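You operate a simulated robot arm through the tools that you are given. There is no shell and no other tool.

You are at the controls of a simulated robot arm. One attempt, no reset.

## Task
Empty the white jug through the funnel into the Job 72 tin.
Fine: put jug and funnel back and stand the tin on the grey mat. Set down upright: white jug, what you pick out.

Only the result counts: the job must be done as asked and must still hold three seconds after the hand-in. Knocking over, shifting, dropping, spilling or breaking anything else fails it.

## Robot
A 6-joint arm with a two-finger parallel gripper, fixed in place. Base frame: the origin is on the floor under the middle of its stand, x ahead of it, y to its left, z up; the work surface is at about z = 840. Lengths are in mm, angles in rad, forces in N, time in s.
With the tool pointing down near the work surface it reaches from about 380 to 880 mm from the base axis. Its first joint turns from -2.007 to 2.007 rad. Payload 3.43 kg.
Tool frame: the origin (TCP) lies between the finger pads and is the grasp point; the fingertips stand 34 mm ahead of it; z points along the fingers, y is the line along which they close. The gripper opens to 128 mm. The fingers are 24 mm wide and 12 mm thick; the gripper's body (48 by 130 mm) begins 96 mm behind the TCP.
Orientation is told as [roll, pitch, yaw] about the base's x, y, z axes, in that order, counted from this pose: with the fingers straight down and closing along the base's y, the tool's x points along the base's -x, its y along +y and its z along -z.

## Interface
- The arm moves only by the tool play_rows. Its argument "targets" is a list that holds one entry, the list of rows, each a list of 7 numbers: the shift along the base's x, y, z in mm, then the turn, a rotation vector about the base's x, y, z in rad, then the opening, from 0 (shut) to 1 (fully open). In form: [[[dx, dy, dz, ax, ay, az, hand], ...]]. A call has 1 to 20 rows; each row is the pose to reach, as a shift and turn from the pose commanded when the call began. Rows are played at 5 a second. More than 50 mm and 0.15 rad between two rows, or a gripper value outside its range, and nothing of the call is played. A pose out of reach is approached as far as the arm can. The call stops where the force on the tool passes 70 N (or 10 N more than at its start, if that is more) or the arm is blocked; 0.2 s more then pass. Each finger travels about 108 mm/s and halts on what it meets, pressing with about 31 N; the grip force reading is that of the motor and also rises with nothing between the fingers. The clock runs only during rows and for 0.2 s after the last one: add rows that repeat a pose to give the fingers time. It gives the time, the measured TCP pose, the force on the tool (base axes), the opening and the grip force at its end, in the units of the frame above (readings bear some noise), with the torque about the TCP (base axes, N m) and any sound that the robot's microphone picked up.
- Cameras (640 x 400 px; columns grow to the right, rows downward): "scene" is fixed at [218.7, 499.9, 1588.4]; the picture's right is [-0.72, -0.69, 0.00], its down [-0.47, 0.49, -0.73] and it looks along [0.51, -0.53, -0.68] (base axes); focal length 331 px, centre (320, 200). "wrist" rides on the gripper at [76, -11, -160] in the tool frame; the picture's right is [0.15, 0.99, 0.00], its down [-0.88, 0.13, -0.46] and it looks along [-0.45, 0.07, 0.89] (tool axes); focal length 234 px, centre (320, 200). There is no depth. A picture from a camera that has moved, and an enlarged one, comes with that camera's place and axes in the base frame and with its lens.
- camera(camera): a new picture of that camera. It takes no simulated time.
- slide_trunk(by): moves the trunk up (or, below 0, down) by that many mm; the arm rides with it, the base frame stays. It gives what a move gives, with no picture.
- inspect(camera, box): a new picture of the part [left, top, right, bottom] of that camera's present view, enlarged. It takes no simulated time.
- sign_off(): hands the job in; it is judged then, once.

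Places have to be worked out from the pictures, the camera data and where the tool is seen. Open the gripper and draw the arm clear of the work before you hand the job in, unless the task says otherwise.

The tools are called after "Call:" as name(argument=value, ...) on one line, values as JSON. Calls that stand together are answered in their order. play_rows: Moves the arm, as the interface text tells. Its arguments: {"type":"object","properties":{"targets":{"type":"array"}},"required":["targets"]} The other tools are called the same way: slide_trunk (by) moves the trunk up or down; camera (camera) takes a picture; inspect (camera, box) takes an enlarged picture of a part of a camera's view; sign_off () hands the job in.

At the start:

```text
clock: 0.0
tool_pos: [566.5, 44.6, 1276.6]
ee_rot: [-0.002, 0.0, 0.0]
force: [0.0, 0.5, 0.6]
moment: [0.02, 0.03, -0.01]
opening: 128.3
gripper_force: 0.1
trunk travel left (down, up): [-575.0, 215.0]
```

scene: 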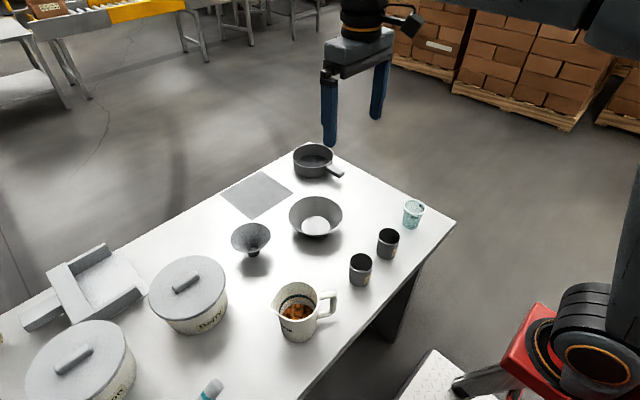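
wrist: 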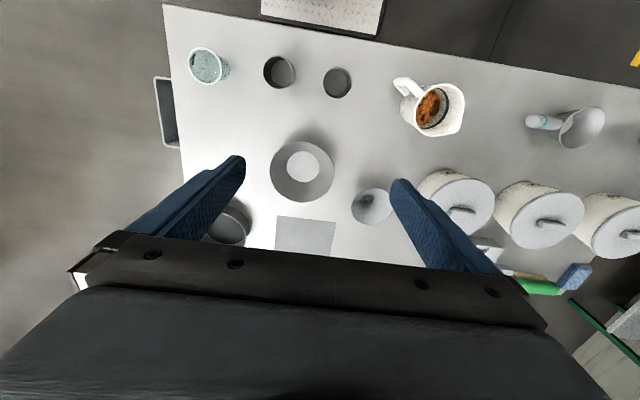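

I start by looking at the scene closely: the jug, funnel, two dark tins, the mat and any labels.

Call:
inspect(camera="scene", box=[220, 220, 420, 345])

Call:
inspect(camera="scene", box=[330, 190, 450, 290])

Call:
inspect(camera="wrist", box=[180, 30, 500, 240])

Call:
inspect(camera="scene", box=[0, 230, 240, 400])

```text
3.20 times, centred on (320, 282) of scene
camera zoom: at [218.7, 499.9, 1588.4], right [-0.72, -0.69, 0.0], down [-0.47, 0.49, -0.73], along [0.51, -0.53, -0.68], focal length 1059 px, centre (320, -64)
```

zoom: 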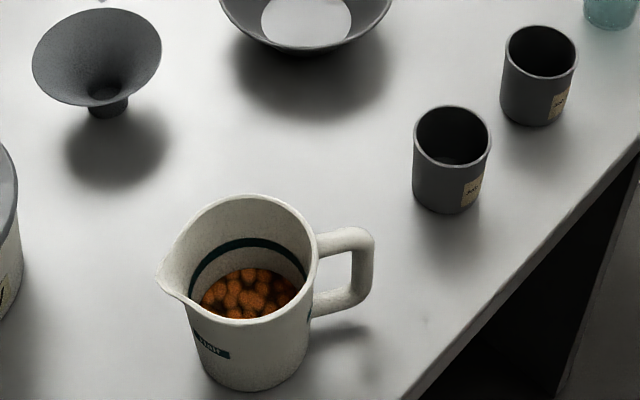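

```text
4.00 times, centred on (390, 240) of scene
camera zoom: at [218.7, 499.9, 1588.4], right [-0.72, -0.69, 0.0], down [-0.47, 0.49, -0.73], along [0.51, -0.53, -0.68], focal length 1323 px, centre (40, 40)
```

zoom: 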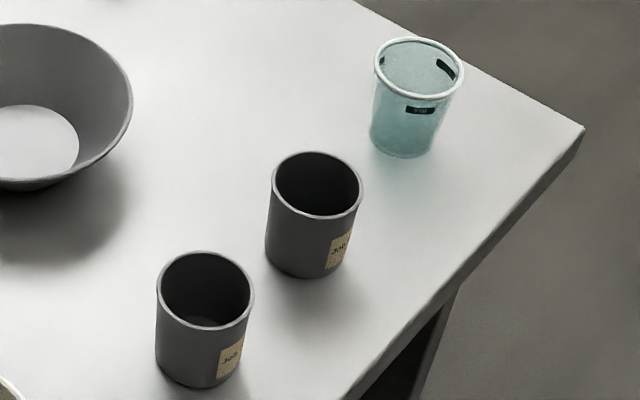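

```text
1.90 times, centred on (340, 135) of wrist
camera zoom: at [490.0, 33.5, 1436.1], right [-0.15, 0.99, 0.0], down [0.88, 0.13, 0.46], along [0.45, 0.07, -0.89], focal length 446 px, centre (282, 324)
```

zoom: 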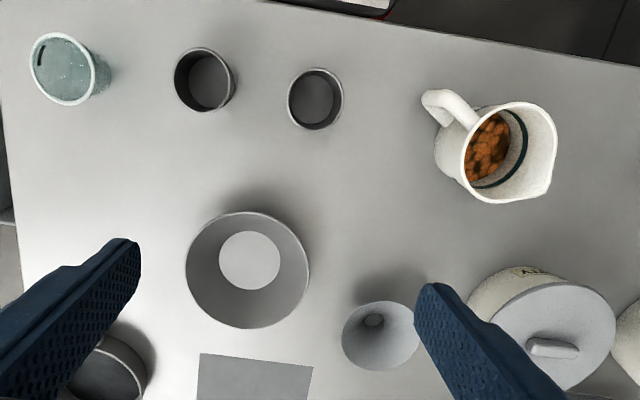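

```text
2.35 times, centred on (120, 315) of scene
camera zoom: at [218.7, 499.9, 1588.4], right [-0.72, -0.69, 0.0], down [-0.47, 0.49, -0.73], along [0.51, -0.53, -0.68], focal length 778 px, centre (791, -71)
```

zoom: 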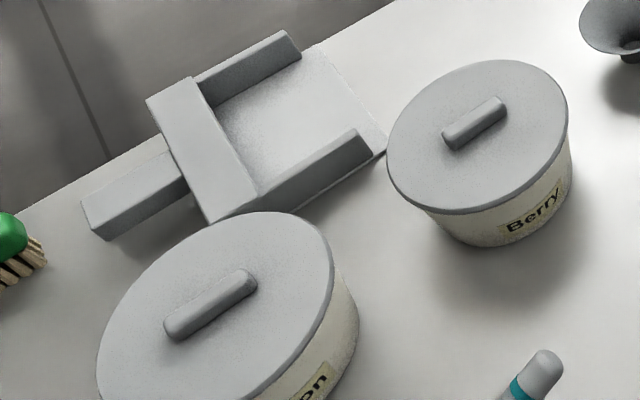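

The two dark tins bear "Job .." labels that I need to read; I zoom in closer.

Call:
inspect(camera="scene", box=[384, 240, 400, 260])

Call:
inspect(camera="scene", box=[350, 265, 382, 290])

Call:
inspect(camera="scene", box=[215, 205, 295, 265])

Call:
inspect(camera="scene", box=[260, 270, 350, 350])

```text
16.00 times, centred on (392, 250) of scene
camera zoom: at [218.7, 499.9, 1588.4], right [-0.72, -0.69, 0.0], down [-0.47, 0.49, -0.73], along [0.51, -0.53, -0.68], focal length 5293 px, centre (-832, -600)
```

zoom: 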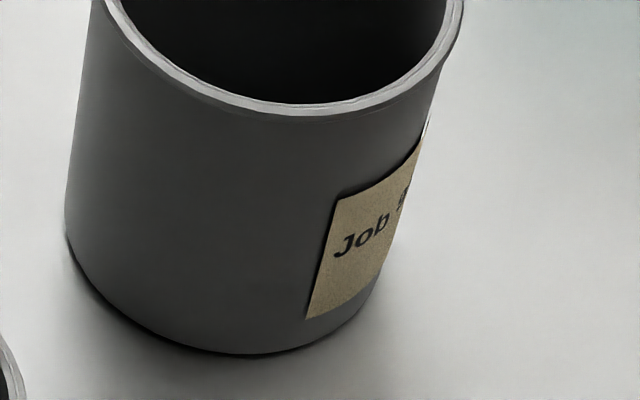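

```text
16.00 times, centred on (366, 278) of scene
camera zoom: at [218.7, 499.9, 1588.4], right [-0.72, -0.69, 0.0], down [-0.47, 0.49, -0.73], along [0.51, -0.53, -0.68], focal length 5293 px, centre (-416, -1040)
```

zoom: 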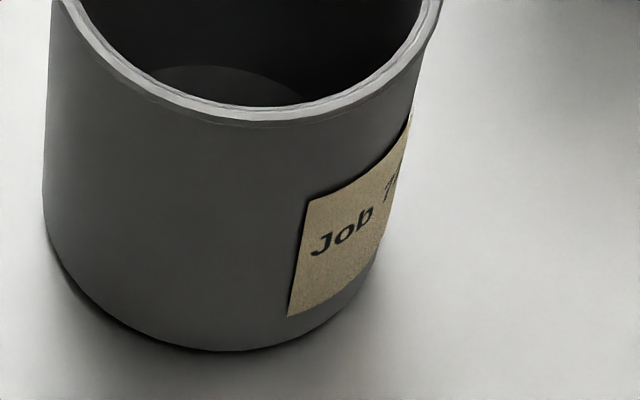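

```text
6.67 times, centred on (255, 235) of scene
camera zoom: at [218.7, 499.9, 1588.4], right [-0.72, -0.69, 0.0], down [-0.47, 0.49, -0.73], along [0.51, -0.53, -0.68], focal length 2205 px, centre (753, -33)
```

zoom: 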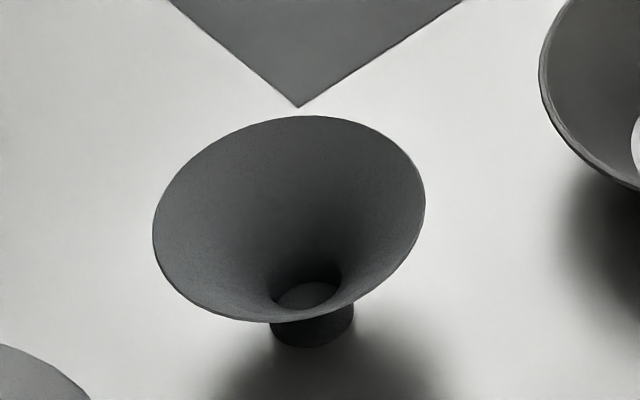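

```text
5.00 times, centred on (305, 310) of scene
camera zoom: at [218.7, 499.9, 1588.4], right [-0.72, -0.69, 0.0], down [-0.47, 0.49, -0.73], along [0.51, -0.53, -0.68], focal length 1654 px, centre (395, -350)
```

zoom: 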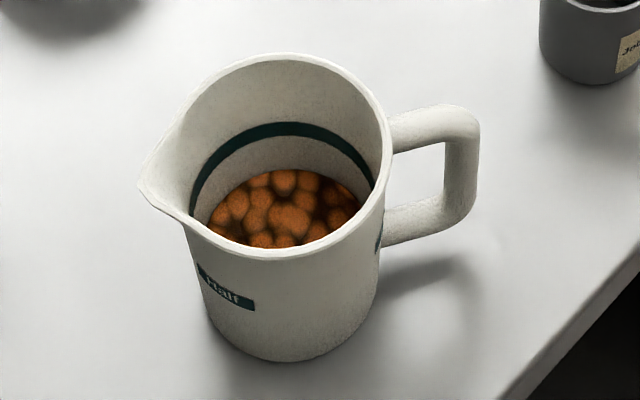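

I judge the near tin at about (490, 68), the far one nearer to the robot's right, the jug at (507, 267), the funnel at (759, 207) and the mat from x≈870 onward. The labels face the robot, so I move the wrist camera back and tilt it forward to read them.

Call:
play_rows(targets=[[[-27, -2, -30, 0, -0.05, 0, 1], [-54, -4, -60, 0, -0.1, 0, 1], [-81, -6, -90, 0, -0.15, 0, 1], [-108, -8, -120, 0, -0.2, 0, 1], [-135, -10, -150, 0, -0.25, 0, 1], [-162, -12, -180, 0, -0.3, 0, 1], [-190, -14, -210, 0, -0.35, 0, 1], [-190, -14, -210, 0, -0.35, 0, 1]]])

Call:
camera(camera="wrist")

Call:
camera(camera="scene")

```text
clock: 1.8
tool_pos: [426.3, 36.6, 1040.1]
ee_rot: [-0.002, -0.349, 0.001]
force: [0.1, 0.5, 0.4]
moment: [0.01, -0.01, 0.0]
opening: 128.1
gripper_force: 0.1
out of reach, approached as far as the arm can: row 5, 6, 7, 8
trunk travel left (down, up): [-575.0, 215.0]
```

```text
taken
camera wrist: at [299.3, 24.5, 1162.9], right [-0.14, 0.99, -0.05], down [0.67, 0.13, 0.73], along [0.73, 0.07, -0.68], focal length 234 px, centre (320, 200)
```

wrist: 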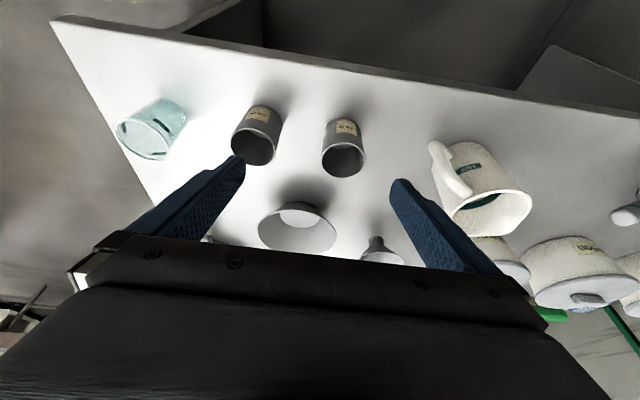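

```text
taken
```

scene: 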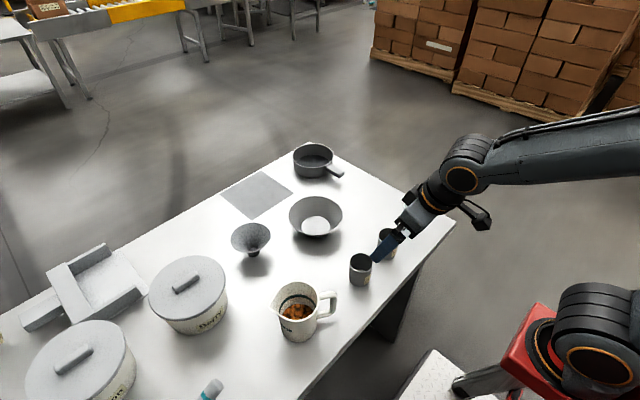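

The labels are now in view of the wrist camera; I zoom in on both tins and other things.

Call:
inspect(camera="wrist", box=[325, 110, 373, 140])

Call:
inspect(camera="wrist", box=[235, 98, 283, 128])

Call:
inspect(camera="wrist", box=[400, 120, 560, 250])

Call:
inspect(camera="wrist", box=[220, 90, 400, 260])

```text
13.33 times, centred on (349, 125) of wrist
camera zoom: at [299.3, 24.5, 1162.9], right [-0.14, 0.99, -0.05], down [0.67, 0.13, 0.73], along [0.73, 0.07, -0.68], focal length 3122 px, centre (-67, 1200)
```

zoom: 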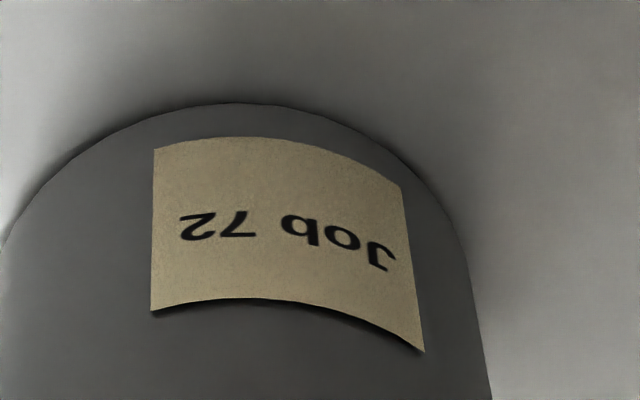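

```text
13.33 times, centred on (259, 113) of wrist
camera zoom: at [299.3, 24.5, 1162.9], right [-0.14, 0.99, -0.05], down [0.67, 0.13, 0.73], along [0.73, 0.07, -0.68], focal length 3122 px, centre (1133, 1360)
```

zoom: 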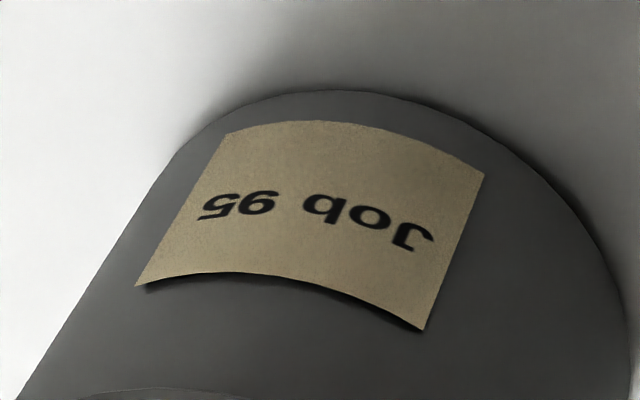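

```text
3.08 times, centred on (480, 185) of wrist
camera zoom: at [299.3, 24.5, 1162.9], right [-0.14, 0.99, -0.05], down [0.67, 0.13, 0.73], along [0.73, 0.07, -0.68], focal length 720 px, centre (-172, 246)
```

zoom: 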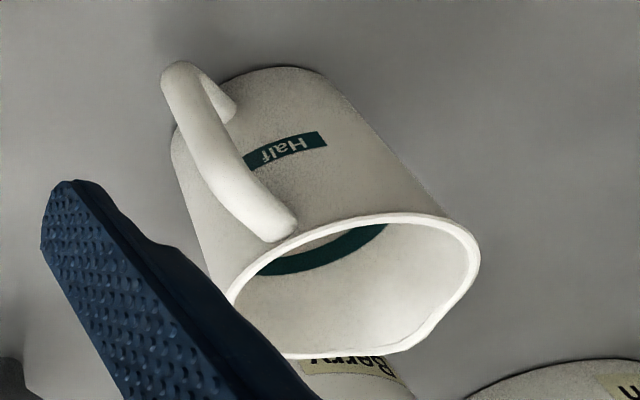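

```text
2.35 times, centred on (310, 175) of wrist
camera zoom: at [299.3, 24.5, 1162.9], right [-0.14, 0.99, -0.05], down [0.67, 0.13, 0.73], along [0.73, 0.07, -0.68], focal length 551 px, centre (344, 259)
```

zoom: 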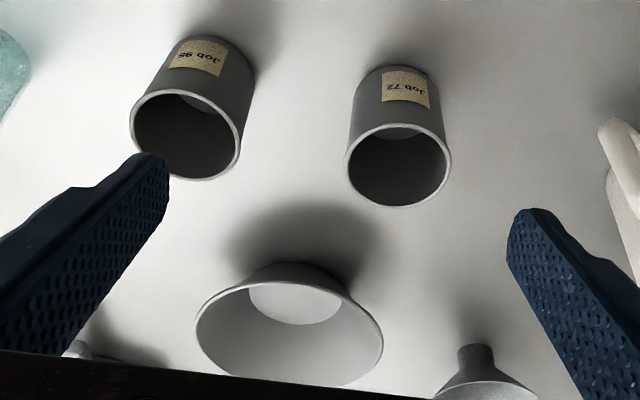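

The near tin is Job 72 (the other is Job 95). Next I bring the wrist camera above the jug for a good look at its handle, spout and place.

Call:
play_rows(targets=[[[17, 37, 20, 0, 0.05, 0, 1], [34, 74, 40, 0, 0.1, 0, 1], [51, 111, 50, 0, 0.15, 0, 1], [68, 148, 50, 0, 0.2, 0, 1], [85, 185, 50, 0, 0.25, 0, 1], [102, 222, 50, 0, 0.3, 0, 1], [119, 260, 50, 0, 0.35, 0, 1], [119, 260, 50, 0, 0.35, 0, 1]]])

Call:
camera(camera="wrist")

```text
clock: 3.6
tool_pos: [548.0, 299.7, 1088.2]
ee_rot: [0.001, 0.0, 0.0]
force: [1.0, -0.2, -0.8]
moment: [0.01, 0.01, 0.0]
opening: 128.0
gripper_force: 0.0
trunk travel left (down, up): [-575.0, 215.0]
```

```text
taken
camera wrist: at [472.6, 287.1, 1248.2], right [-0.15, 0.99, 0.0], down [0.88, 0.13, 0.46], along [0.45, 0.07, -0.89], focal length 234 px, centre (320, 200)
```

wrist: 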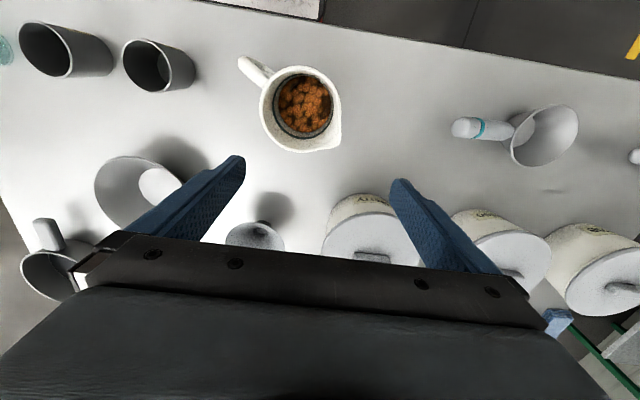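

The jug is now nearly beneath the camera; I enlarge it for measurement.

Call:
inspect(camera="wrist", box=[225, 45, 353, 125])

Call:
inspect(camera="wrist", box=[225, 85, 353, 165])

Call:
inspect(camera="wrist", box=[110, 20, 238, 100])

Call:
inspect(camera="wrist", box=[200, 180, 328, 260])

```text
5.00 times, centred on (289, 85) of wrist
camera zoom: at [472.6, 287.1, 1248.2], right [-0.15, 0.99, 0.0], down [0.88, 0.13, 0.46], along [0.45, 0.07, -0.89], focal length 1171 px, centre (475, 775)
```

zoom: 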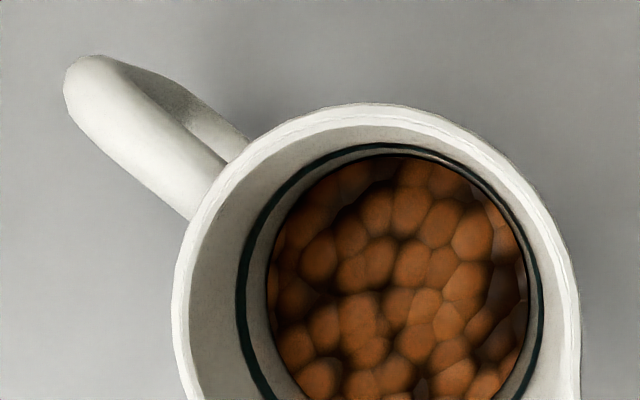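

```text
5.00 times, centred on (289, 125) of wrist
camera zoom: at [472.6, 287.1, 1248.2], right [-0.15, 0.99, 0.0], down [0.88, 0.13, 0.46], along [0.45, 0.07, -0.89], focal length 1171 px, centre (475, 575)
```

zoom: 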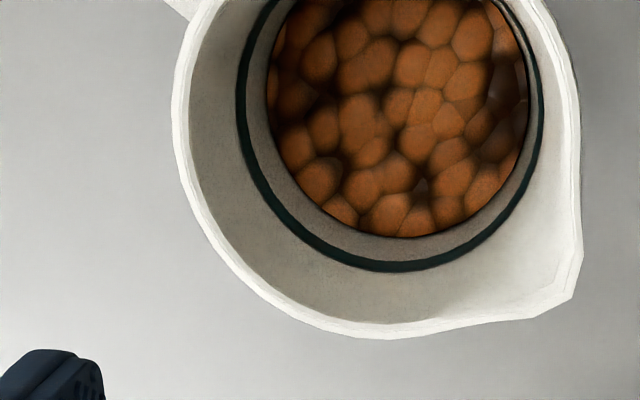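

```text
5.00 times, centred on (174, 60) of wrist
camera zoom: at [472.6, 287.1, 1248.2], right [-0.15, 0.99, 0.0], down [0.88, 0.13, 0.46], along [0.45, 0.07, -0.89], focal length 1171 px, centre (1050, 900)
```

zoom: 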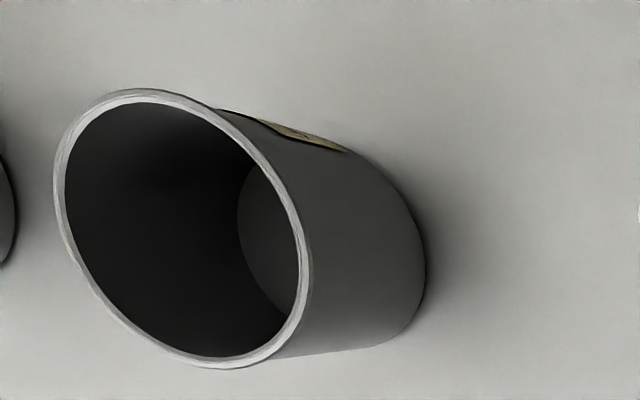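

```text
5.00 times, centred on (264, 220) of wrist
camera zoom: at [472.6, 287.1, 1248.2], right [-0.15, 0.99, 0.0], down [0.88, 0.13, 0.46], along [0.45, 0.07, -0.89], focal length 1171 px, centre (600, 100)
```

zoom: 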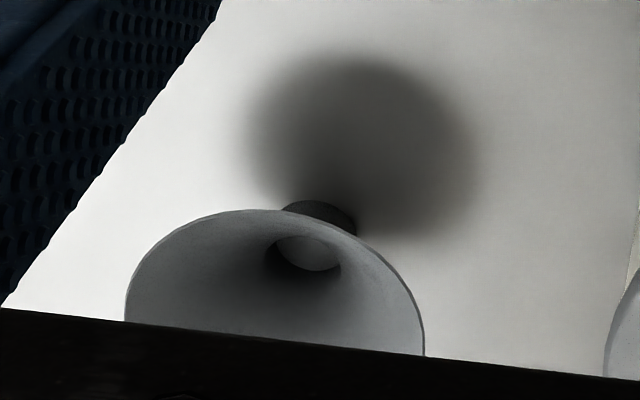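

From the views: jug axis ≈ (505, 268), rim z ≈ 963, spout toward about 60° (x to y) and handle opposite; Job 72 tin ≈ (489, 69), rim z ≈ 911; funnel ≈ (756, 208), rim z ≈ 908, radius 55. I move above the funnel to measure and grip it.

Call:
play_rows(targets=[[[35, -15, 5, 0, 0, 0, 1], [70, -30, 10, 0, 0, 0, 1], [105, -45, 15, 0, 0, 0, 1], [140, -60, 20, 0, 0, 0, 1], [175, -75, 20, 0, 0, 0, 1], [210, -90, 20, 0, 0, 0, 1], [210, -90, 20, 0, 0, 0, 1]]])

Call:
camera(camera="wrist")

Call:
inspect(camera="wrist", box=[256, 100, 384, 180])

Call:
camera(camera="scene")

```text
clock: 5.2
tool_pos: [751.6, 206.5, 1113.9]
ee_rot: [0.0, 0.001, 0.0]
force: [0.3, 0.6, -0.5]
moment: [-0.02, 0.02, -0.01]
opening: 128.0
gripper_force: 0.0
trunk travel left (down, up): [-575.0, 215.0]
```

```text
taken
camera wrist: at [676.7, 194.9, 1273.5], right [-0.15, 0.99, 0.0], down [0.88, 0.13, 0.46], along [0.45, 0.07, -0.89], focal length 234 px, centre (320, 200)
```

wrist: 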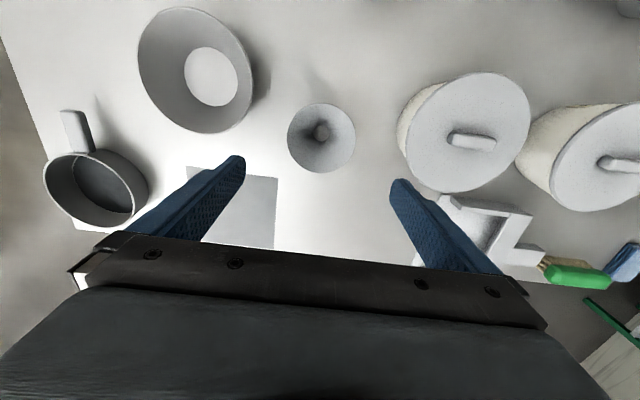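

```text
5.00 times, centred on (320, 140) of wrist
camera zoom: at [676.7, 194.9, 1273.5], right [-0.15, 0.99, 0.0], down [0.88, 0.13, 0.46], along [0.45, 0.07, -0.89], focal length 1171 px, centre (320, 500)
```

zoom: 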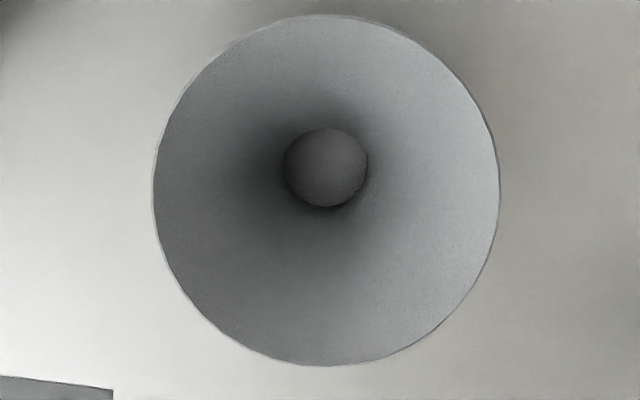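

```text
taken
```

scene: 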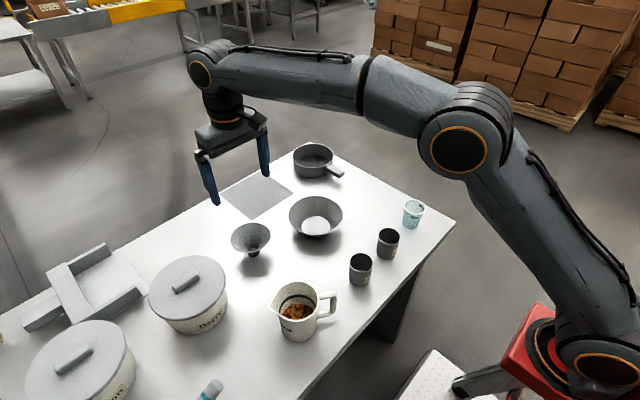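

The funnel is centred at about (756, 208.7), rim z ≈ 908, radius ≈ 53.5. I correct sideways and descend to just above it, then check.

Call:
play_rows(targets=[[[2, 1, -35, 0, 0, 0, 1], [4, 2.5, -70, 0, 0, 0, 1], [4, 2.5, -105, 0, 0, 0, 1], [4, 2.5, -130, 0, 0, 0, 1], [4, 2.5, -130, 0, 0, 0, 1]]])

Call:
camera(camera="wrist")

Call:
inspect(camera="scene", box=[180, 140, 340, 260])

```text
clock: 6.4
tool_pos: [759.9, 211.7, 982.0]
ee_rot: [-0.001, 0.0, 0.0]
force: [-0.1, 0.0, -0.9]
moment: [0.03, 0.03, 0.0]
opening: 127.8
gripper_force: 0.1
trunk travel left (down, up): [-575.0, 215.0]
```

```text
taken
camera wrist: at [684.0, 200.1, 1142.0], right [-0.15, 0.99, 0.0], down [0.88, 0.13, 0.46], along [0.45, 0.07, -0.89], focal length 234 px, centre (320, 200)
```

wrist: 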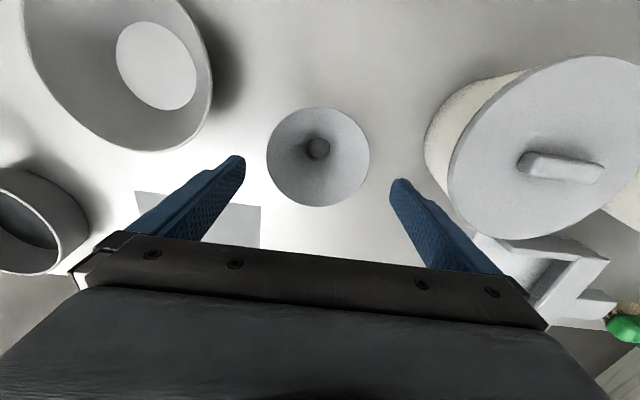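

```text
3.33 times, centred on (260, 200) of scene
camera zoom: at [218.7, 499.9, 1588.4], right [-0.72, -0.69, 0.0], down [-0.47, 0.49, -0.73], along [0.51, -0.53, -0.68], focal length 1103 px, centre (520, 200)
```

zoom: 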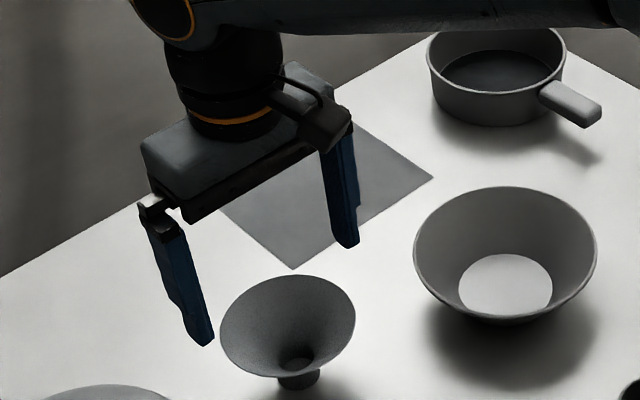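

The reading shows the arm may still be settling from the last move; I hold for a moment to get the settled pose.

Call:
play_rows(targets=[[[0, 0, 0, 0, 0, 0, 1], [0, 0, 0, 0, 0, 0, 1], [0, 0, 0, 0, 0, 0, 1]]])

Call:
inspect(camera="wrist", box=[240, 80, 400, 230])

```text
clock: 7.2
tool_pos: [760.4, 211.5, 982.9]
ee_rot: [0.001, 0.0, -0.001]
force: [-0.7, -0.4, -0.1]
moment: [0.01, 0.05, 0.03]
opening: 127.9
gripper_force: 0.1
trunk travel left (down, up): [-575.0, 215.0]
```

```text
2.67 times, centred on (320, 155) of wrist
camera zoom: at [684.0, 200.1, 1142.1], right [-0.15, 0.99, 0.0], down [0.88, 0.13, 0.46], along [0.45, 0.07, -0.89], focal length 624 px, centre (320, 320)
```

zoom: 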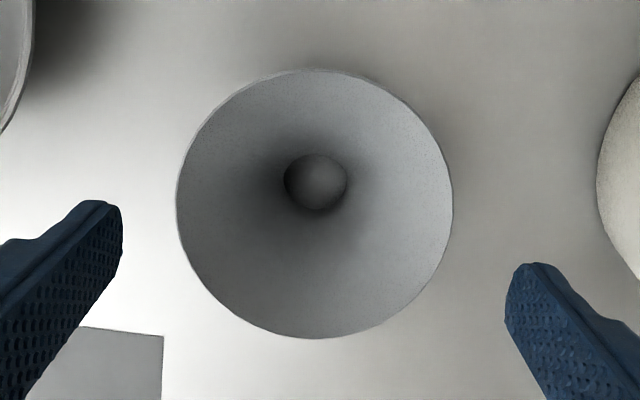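

The tool settled at (760.4, 211.5) and the funnel is at about (754.5, 208.5). I shift over and lower so the rim lies between the pads, then close.

Call:
play_rows(targets=[[[-3, -1.5, -20, 0, 0, 0, 1], [-6, -3, -45, 0, 0, 0, 1], [-6, -3, -65, 0, 0, 0, 1], [-6, -3, -82, 0, 0, 0, 1], [-6, -3, -82, 0, 0, 0, 1], [-6, -3, -82, 0, 0, 0, 0.9], [-6, -3, -82, 0, 0, 0, 0.8], [-6, -3, -82, 0, 0, 0, 0.7], [-6, -3, -82, 0, 0, 0, 0.6], [-6, -3, -82, 0, 0, 0, 0.6]]])

Call:
camera(camera="wrist")

Call:
inspect(camera="scene", box=[180, 140, 340, 260])

```text
clock: 9.4
tool_pos: [754.5, 209.8, 899.1]
ee_rot: [0.0, -0.001, 0.001]
force: [0.3, -0.4, 1.3]
moment: [-0.01, -0.02, -0.02]
opening: 108.1
gripper_force: 30.8
trunk travel left (down, up): [-575.0, 215.0]
```

```text
taken
camera wrist: at [677.9, 197.4, 1058.4], right [-0.15, 0.99, 0.0], down [0.88, 0.13, 0.46], along [0.45, 0.07, -0.89], focal length 234 px, centre (320, 200)
```

wrist: 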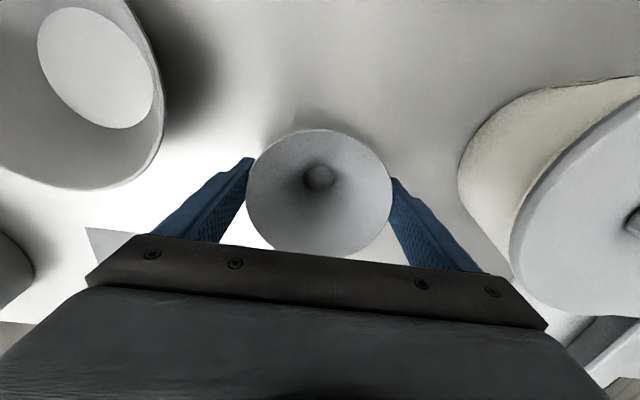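

```text
3.33 times, centred on (260, 200) of scene
camera zoom: at [218.7, 499.9, 1588.4], right [-0.72, -0.69, 0.0], down [-0.47, 0.49, -0.73], along [0.51, -0.53, -0.68], focal length 1103 px, centre (520, 200)
```

zoom: 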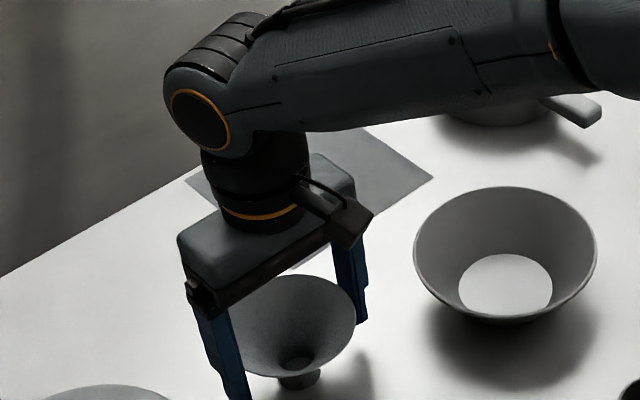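

The funnel is gripped (opening 108 mm, ~31 N). I lift it straight up a little and check that it holds.

Call:
play_rows(targets=[[[0, 0, 10, 0, 0, 0, 0.6], [0, 0, 25, 0, 0, 0, 0.6], [0, 0, 50, 0, 0, 0, 0.6], [0, 0, 80, 0, 0, 0, 0.6], [0, 0, 110, 0, 0, 0, 0.6], [0, 0, 140, 0, 0, 0, 0.6], [0, 0, 140, 0, 0, 0, 0.6], [0, 0, 140, 0, 0, 0, 0.6]]])

Call:
camera(camera="wrist")

Call:
camera(camera="scene")

```text
clock: 11.2
tool_pos: [756.4, 209.3, 1039.7]
ee_rot: [0.0, 0.001, 0.001]
force: [1.0, 0.4, -0.7]
moment: [-0.01, -0.02, 0.0]
opening: 108.0
gripper_force: 30.9
trunk travel left (down, up): [-575.0, 215.0]
```

```text
taken
camera wrist: at [680.3, 197.5, 1199.6], right [-0.15, 0.99, 0.0], down [0.88, 0.13, 0.46], along [0.45, 0.07, -0.89], focal length 234 px, centre (320, 200)
```

wrist: 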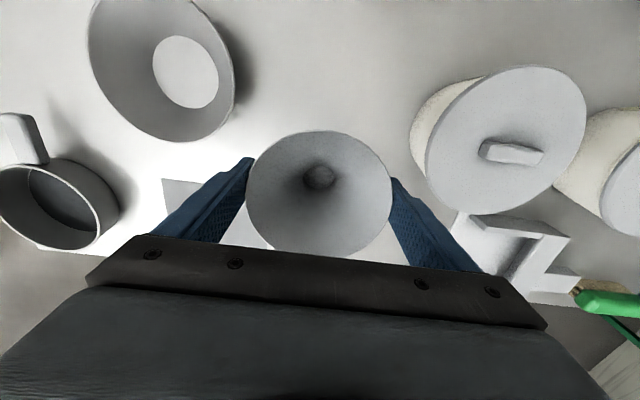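

```text
taken
```

scene: 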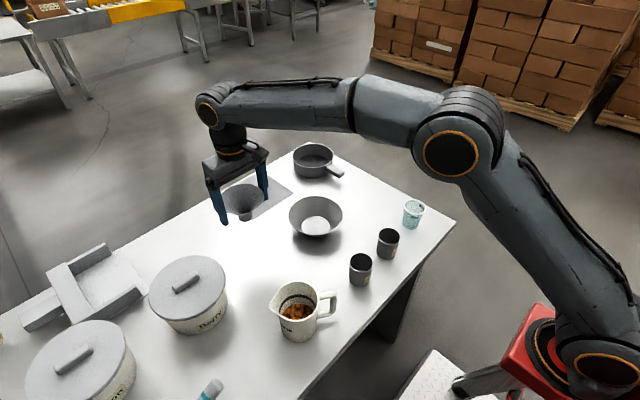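

The funnel hangs securely. I carry it at this height to above the Job 72 tin at about (488.5, 69).

Call:
play_rows(targets=[[[-33.4, -17.5, 0, 0, 0, 0, 0.6], [-66.8, -35, 0, 0, 0, 0, 0.6], [-100.2, -52.5, 0, 0, 0, 0, 0.6], [-133.6, -70, 0, 0, 0, 0, 0.6], [-167, -87.5, 0, 0, 0, 0, 0.6], [-200.4, -105, 0, 0, 0, 0, 0.6], [-233.8, -122.5, 0, 0, 0, 0, 0.6], [-267, -140, 0, 0, 0, 0, 0.6], [-267, -140, 0, 0, 0, 0, 0.6], [-267, -140, 0, 0, 0, 0, 0.6], [-267, -140, 0, 0, 0, 0, 0.6]]])

Call:
inspect(camera="scene", box=[290, 180, 450, 300])

Call:
camera(camera="wrist")

```text
clock: 13.6
tool_pos: [487.9, 67.9, 1040.7]
ee_rot: [0.0, -0.001, 0.0]
force: [0.7, -0.3, 0.0]
moment: [0.01, 0.0, -0.01]
opening: 108.4
gripper_force: 31.2
trunk travel left (down, up): [-575.0, 215.0]
```

```text
3.33 times, centred on (370, 240) of scene
camera zoom: at [218.7, 499.9, 1588.4], right [-0.72, -0.69, 0.0], down [-0.47, 0.49, -0.73], along [0.51, -0.53, -0.68], focal length 1103 px, centre (153, 67)
```

zoom: 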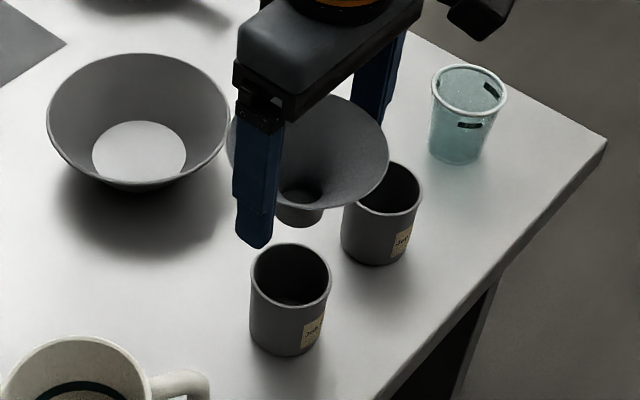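

```text
taken
camera wrist: at [411.7, 55.1, 1199.8], right [-0.15, 0.99, 0.0], down [0.88, 0.13, 0.46], along [0.45, 0.07, -0.89], focal length 234 px, centre (320, 200)
```

wrist: 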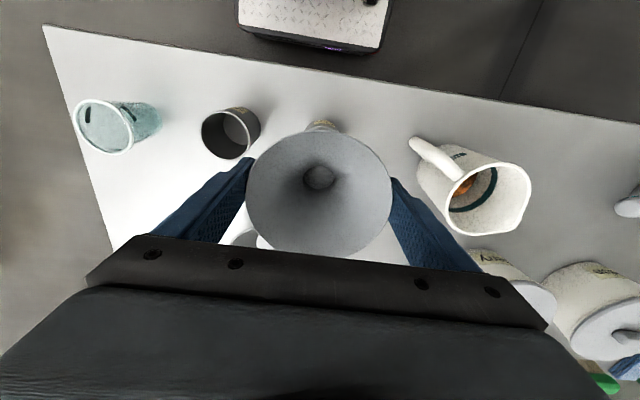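

Funnel stem and tin look aligned in the scene view; I check the wrist view closely for the tin peeking out behind the funnel.

Call:
inspect(camera="wrist", box=[270, 100, 374, 165])

Call:
inspect(camera="scene", box=[330, 200, 410, 300])

```text
6.15 times, centred on (322, 132) of wrist
camera zoom: at [411.7, 55.1, 1199.8], right [-0.15, 0.99, 0.0], down [0.88, 0.13, 0.46], along [0.45, 0.07, -0.89], focal length 1441 px, centre (308, 615)
```

zoom: 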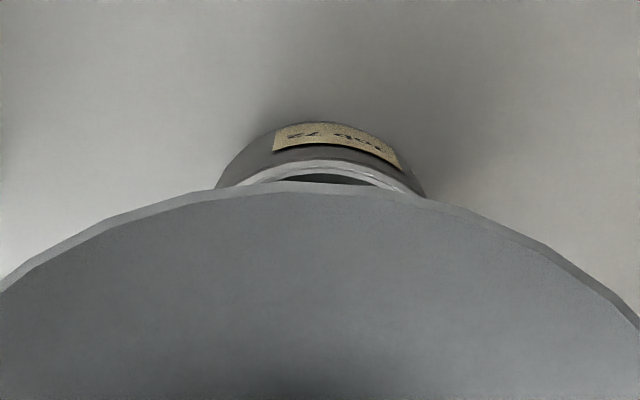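

```text
4.00 times, centred on (370, 250) of scene
camera zoom: at [218.7, 499.9, 1588.4], right [-0.72, -0.69, 0.0], down [-0.47, 0.49, -0.73], along [0.51, -0.53, -0.68], focal length 1323 px, centre (120, 0)
```

zoom: 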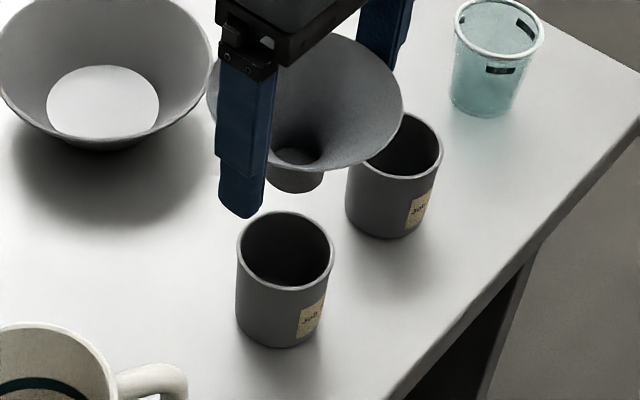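

The tin is at about (489, 69.5), so I nudge by 1 mm and lower the stem into the tin mouth, then look.

Call:
play_rows(targets=[[[1, 1.5, -25, 0, 0, 0, 0.6], [1, 1.5, -50, 0, 0, 0, 0.6], [1, 1.5, -65, 0, 0, 0, 0.6], [1, 1.5, -78, 0, 0, 0, 0.6], [1, 1.5, -85, 0, 0, 0, 0.6], [1, 1.5, -85, 0, 0, 0, 0.6], [1, 1.5, -85, 0, 0, 0, 0.6]]])

Call:
inspect(camera="scene", box=[310, 200, 430, 300])

```text
clock: 15.2
tool_pos: [488.9, 67.7, 952.9]
ee_rot: [0.0, -0.001, 0.001]
force: [0.8, -0.4, -0.6]
moment: [0.0, -0.02, 0.0]
opening: 108.5
gripper_force: 30.8
trunk travel left (down, up): [-575.0, 215.0]
```

```text
4.00 times, centred on (370, 250) of scene
camera zoom: at [218.7, 499.9, 1588.4], right [-0.72, -0.69, 0.0], down [-0.47, 0.49, -0.73], along [0.51, -0.53, -0.68], focal length 1323 px, centre (120, 0)
```

zoom: 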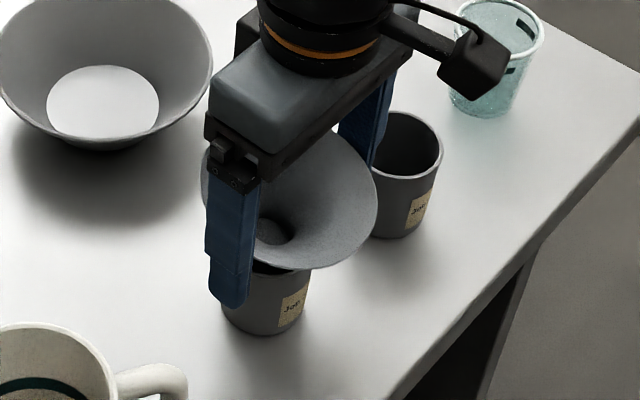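

The stem is inside the tin mouth with no contact force. I lower further in small steps and watch the vertical force.

Call:
play_rows(targets=[[[0, 0, -3, 0, 0, 0, 0.6], [0, 0, -6, 0, 0, 0, 0.6], [0, 0, -9, 0, 0, 0, 0.6], [0, 0, -9, 0, 0, 0, 0.6]]])

Call:
inspect(camera="scene", box=[340, 240, 400, 300])

```text
clock: 16.2
tool_pos: [486.3, 68.6, 945.4]
ee_rot: [0.0, 0.0, 0.0]
force: [0.2, -0.3, -1.3]
moment: [-0.03, 0.01, 0.02]
opening: 108.4
gripper_force: 31.4
trunk travel left (down, up): [-575.0, 215.0]
```

```text
6.67 times, centred on (370, 270) of scene
camera zoom: at [218.7, 499.9, 1588.4], right [-0.72, -0.69, 0.0], down [-0.47, 0.49, -0.73], along [0.51, -0.53, -0.68], focal length 2205 px, centre (-13, -267)
```

zoom: 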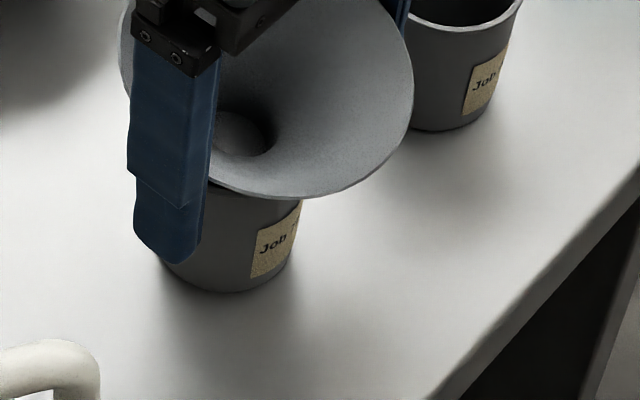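

No contact yet; I lower another few millimetres.

Call:
play_rows(targets=[[[0, 0, -2, 0, 0, 0, 0.6], [0, 0, -4, 0, 0, 0, 0.6], [0, 0, -4, 0, 0, 0, 0.6]]])

Call:
play_rows(targets=[[[0, 0, -2, 0, 0, 0, 0.6], [0, 0, -4, 0, 0, 0, 0.6], [0, 0, -4, 0, 0, 0, 0.6]]])

```text
clock: 17.0
tool_pos: [488.0, 66.2, 941.8]
ee_rot: [0.001, 0.001, 0.0]
force: [-0.7, 0.2, -0.8]
moment: [-0.03, 0.0, -0.02]
opening: 108.8
gripper_force: 30.6
trunk travel left (down, up): [-575.0, 215.0]
```

```text
clock: 17.8
tool_pos: [487.1, 68.6, 938.1]
ee_rot: [0.0, 0.001, 0.0]
force: [0.7, -0.1, 2.3]
moment: [0.0, 0.05, -0.01]
opening: 108.5
gripper_force: 30.9
trunk travel left (down, up): [-575.0, 215.0]
```

A first hint of contact (Fz 2.3 N) near TCP z ≈ 938, as expected. One more small step to confirm seating.

Call:
play_rows(targets=[[[0, 0, -1, 0, 0, 0, 0.6], [0, 0, -2, 0, 0, 0, 0.6], [0, 0, -2, 0, 0, 0, 0.6]]])

Call:
inspect(camera="scene", box=[340, 240, 400, 300])

Call:
camera(camera="wrist")

```text
clock: 18.6
tool_pos: [488.4, 70.2, 936.2]
ee_rot: [0.001, -0.003, 0.0]
force: [-1.0, 1.3, 23.8]
moment: [0.02, 0.42, -0.01]
opening: 108.5
gripper_force: 30.8
trunk travel left (down, up): [-575.0, 215.0]
```

```text
6.67 times, centred on (370, 270) of scene
camera zoom: at [218.7, 499.9, 1588.4], right [-0.72, -0.69, 0.0], down [-0.47, 0.49, -0.73], along [0.51, -0.53, -0.68], focal length 2205 px, centre (-13, -267)
```

zoom: 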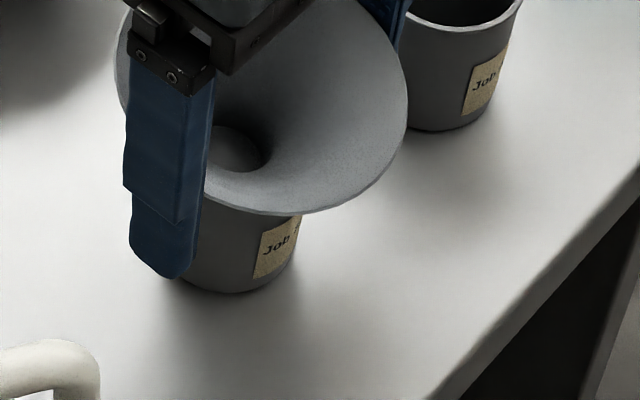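

```text
taken
camera wrist: at [412.3, 57.4, 1095.9], right [-0.15, 0.99, 0.0], down [0.88, 0.13, 0.46], along [0.45, 0.07, -0.89], focal length 234 px, centre (320, 200)
```

wrist: 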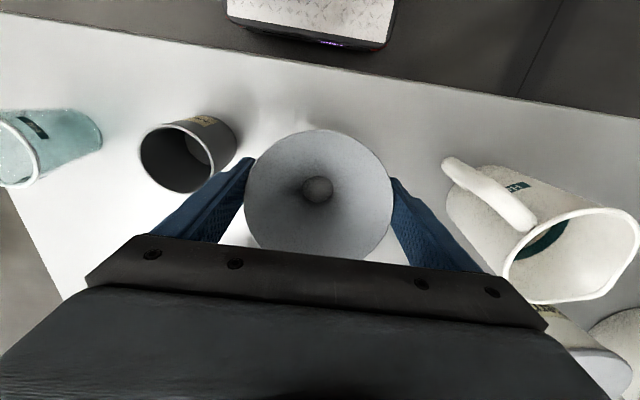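

The funnel cone is seated on the tin rim (24 N push). I ease up 1.5 mm and open the fingers gently.

Call:
play_rows(targets=[[[0, 0, 1.5, 0, 0, 0, 0.6], [0, 0, 1.5, 0, 0, 0, 0.8], [0, 0, 1.5, 0, 0, 0, 0.84], [0, 0, 1.5, 0, 0, 0, 0.86], [0, 0, 1.5, 0, 0, 0, 0.88], [0, 0, 1.5, 0, 0, 0, 0.9], [0, 0, 1.5, 0, 0, 0, 0.93], [0, 0, 1.5, 0, 0, 0, 0.95], [0, 0, 1.5, 0, 0, 0, 0.95]]])

Call:
inspect(camera="scene", box=[340, 240, 400, 300])

Call:
camera(camera="wrist")

```text
clock: 20.6
tool_pos: [488.9, 69.6, 936.5]
ee_rot: [-0.002, 0.0, 0.0]
force: [-0.3, -0.1, 0.4]
moment: [-0.01, 0.01, -0.05]
opening: 121.7
gripper_force: 0.0
trunk travel left (down, up): [-575.0, 215.0]
```

```text
6.67 times, centred on (370, 270) of scene
camera zoom: at [218.7, 499.9, 1588.4], right [-0.72, -0.69, 0.0], down [-0.47, 0.49, -0.73], along [0.51, -0.53, -0.68], focal length 2205 px, centre (-13, -267)
```

zoom: 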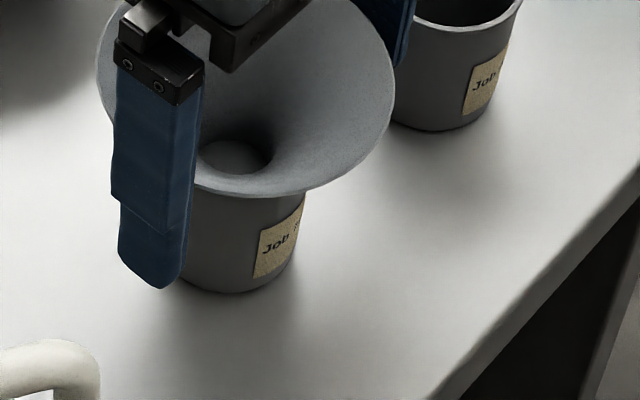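

```text
taken
camera wrist: at [412.8, 57.1, 1096.8], right [-0.15, 0.99, 0.0], down [0.88, 0.13, 0.46], along [0.45, 0.07, -0.89], focal length 234 px, centre (320, 200)
```

wrist: 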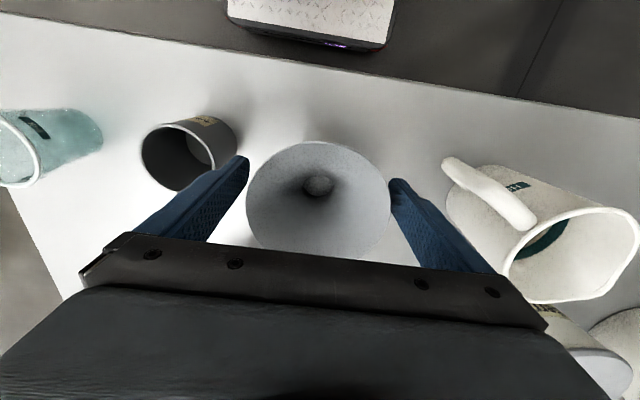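

The funnel settled onto the tin. I open fully, rise straight up, and check that it stands level and centred.

Call:
play_rows(targets=[[[0, 0, 0, 0, 0, 0, 1], [0, 0, 0, 0, 0, 0, 1], [0, 0, 20, 0, 0, 0, 1], [0, 0, 50, 0, 0, 0, 1], [0, 0, 90, 0, 0, 0, 1], [0, 0, 130, 0, 0, 0, 1], [0, 0, 170, 0, 0, 0, 1], [0, 0, 170, 0, 0, 0, 1], [0, 0, 170, 0, 0, 0, 1]]])

Call:
inspect(camera="scene", box=[330, 230, 410, 300])

Call:
camera(camera="wrist")

Call:
inspect(camera="wrist", box=[256, 90, 384, 170])

```text
clock: 22.6
tool_pos: [485.9, 66.3, 1104.1]
ee_rot: [0.001, 0.001, 0.0]
force: [1.1, -0.7, 0.2]
moment: [0.03, 0.03, -0.04]
opening: 127.8
gripper_force: 0.0
trunk travel left (down, up): [-575.0, 215.0]
```

```text
5.71 times, centred on (370, 265) of scene
camera zoom: at [218.7, 499.9, 1588.4], right [-0.72, -0.69, 0.0], down [-0.47, 0.49, -0.73], along [0.51, -0.53, -0.68], focal length 1890 px, centre (34, -171)
```

zoom: 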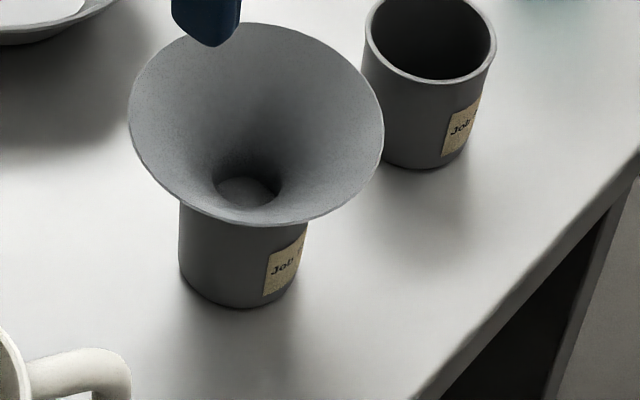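

```text
taken
camera wrist: at [409.6, 54.5, 1264.9], right [-0.15, 0.99, 0.0], down [0.88, 0.13, 0.46], along [0.45, 0.07, -0.89], focal length 234 px, centre (320, 200)
```

wrist: 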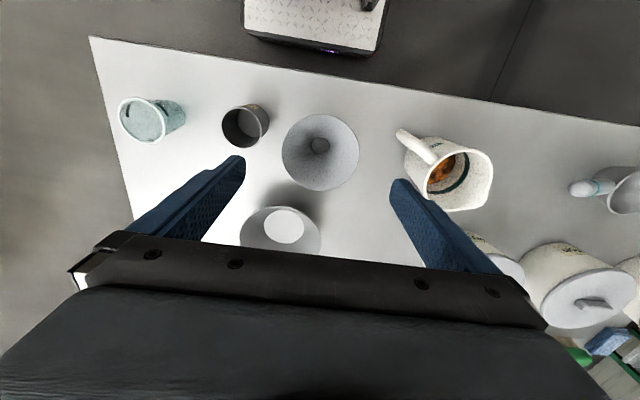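

```text
5.00 times, centred on (320, 130) of wrist
camera zoom: at [409.6, 54.5, 1264.9], right [-0.15, 0.99, 0.0], down [0.88, 0.13, 0.46], along [0.45, 0.07, -0.89], focal length 1171 px, centre (320, 550)
```

zoom: 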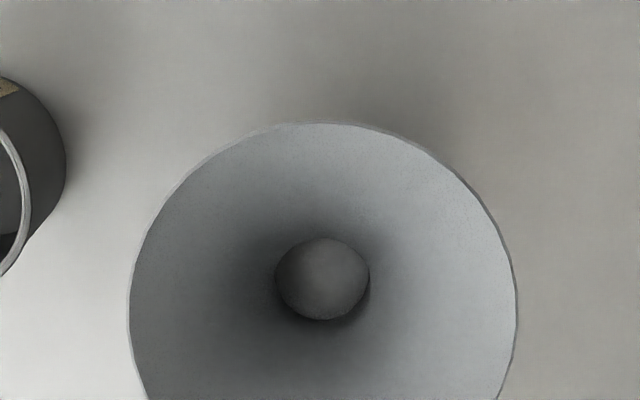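

The funnel sits level on the tin, the pair now centred near (499, 69) with rim z ≈ 946. Next I raise the hand over the jug area and yaw 60° so the fingers will straddle the jug from the handle side.

Call:
play_rows(targets=[[[2, 25, 10, 0, 0, 0.1309, 1], [4, 50, 20, 0, 0, 0.2618, 1], [6, 75, 30, 0, 0, 0.3927, 1], [8, 100, 40, 0, 0, 0.5236, 1], [10, 125, 50, 0, 0, 0.6545, 1], [12, 150, 60, 0, 0, 0.7854, 1], [14, 175, 60, 0, 0, 0.9163, 1], [16, 200, 60, 0, 0, 1.0472, 1], [16, 200, 60, 0, 0, 1.0472, 1], [16, 200, 60, 0, 0, 1.0472, 1]]])

Call:
camera(camera="wrist")

Call:
camera(camera="scene")

```text
clock: 24.8
tool_pos: [503.2, 267.8, 1167.8]
ee_rot: [0.001, 0.0, 1.047]
force: [-0.5, 0.5, 0.6]
moment: [0.0, 0.0, -0.01]
opening: 128.2
gripper_force: 0.1
trunk travel left (down, up): [-575.0, 215.0]
```

```text
taken
camera wrist: at [475.2, 196.3, 1328.1], right [-0.93, 0.37, 0.0], down [0.33, 0.83, 0.46], along [0.17, 0.42, -0.89], focal length 234 px, centre (320, 200)
```

wrist: 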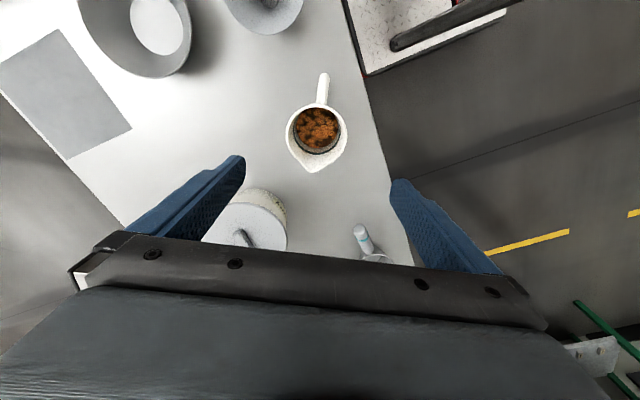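

```text
taken
```

scene: 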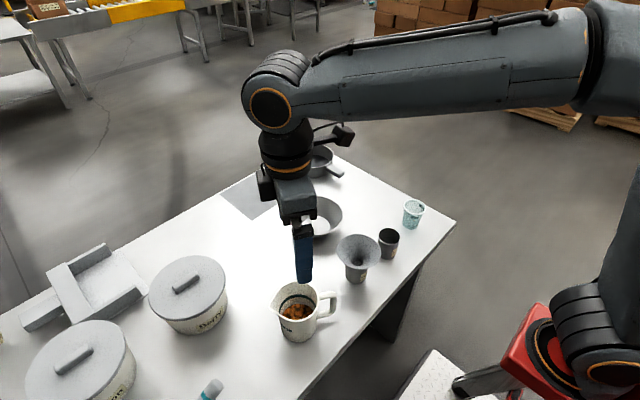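

Good orientation. I zoom in on the jug to measure its axis, handle line and spout.

Call:
inspect(camera="wrist", box=[256, 70, 384, 150])

Call:
inspect(camera="wrist", box=[256, 100, 384, 180])

```text
5.00 times, centred on (320, 110) of wrist
camera zoom: at [475.2, 196.3, 1328.1], right [-0.93, 0.37, 0.0], down [0.33, 0.83, 0.46], along [0.17, 0.42, -0.89], focal length 1171 px, centre (320, 650)
```

zoom: 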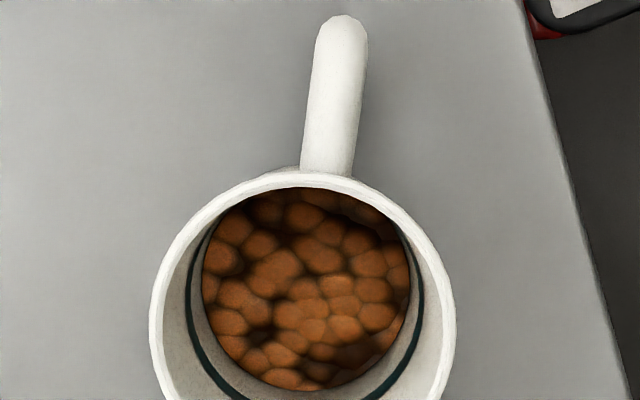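

```text
5.00 times, centred on (320, 140) of wrist
camera zoom: at [475.2, 196.3, 1328.1], right [-0.93, 0.37, 0.0], down [0.33, 0.83, 0.46], along [0.17, 0.42, -0.89], focal length 1171 px, centre (320, 500)
```

zoom: 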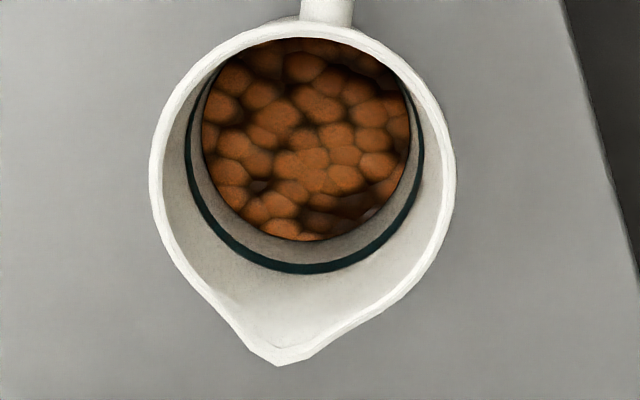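

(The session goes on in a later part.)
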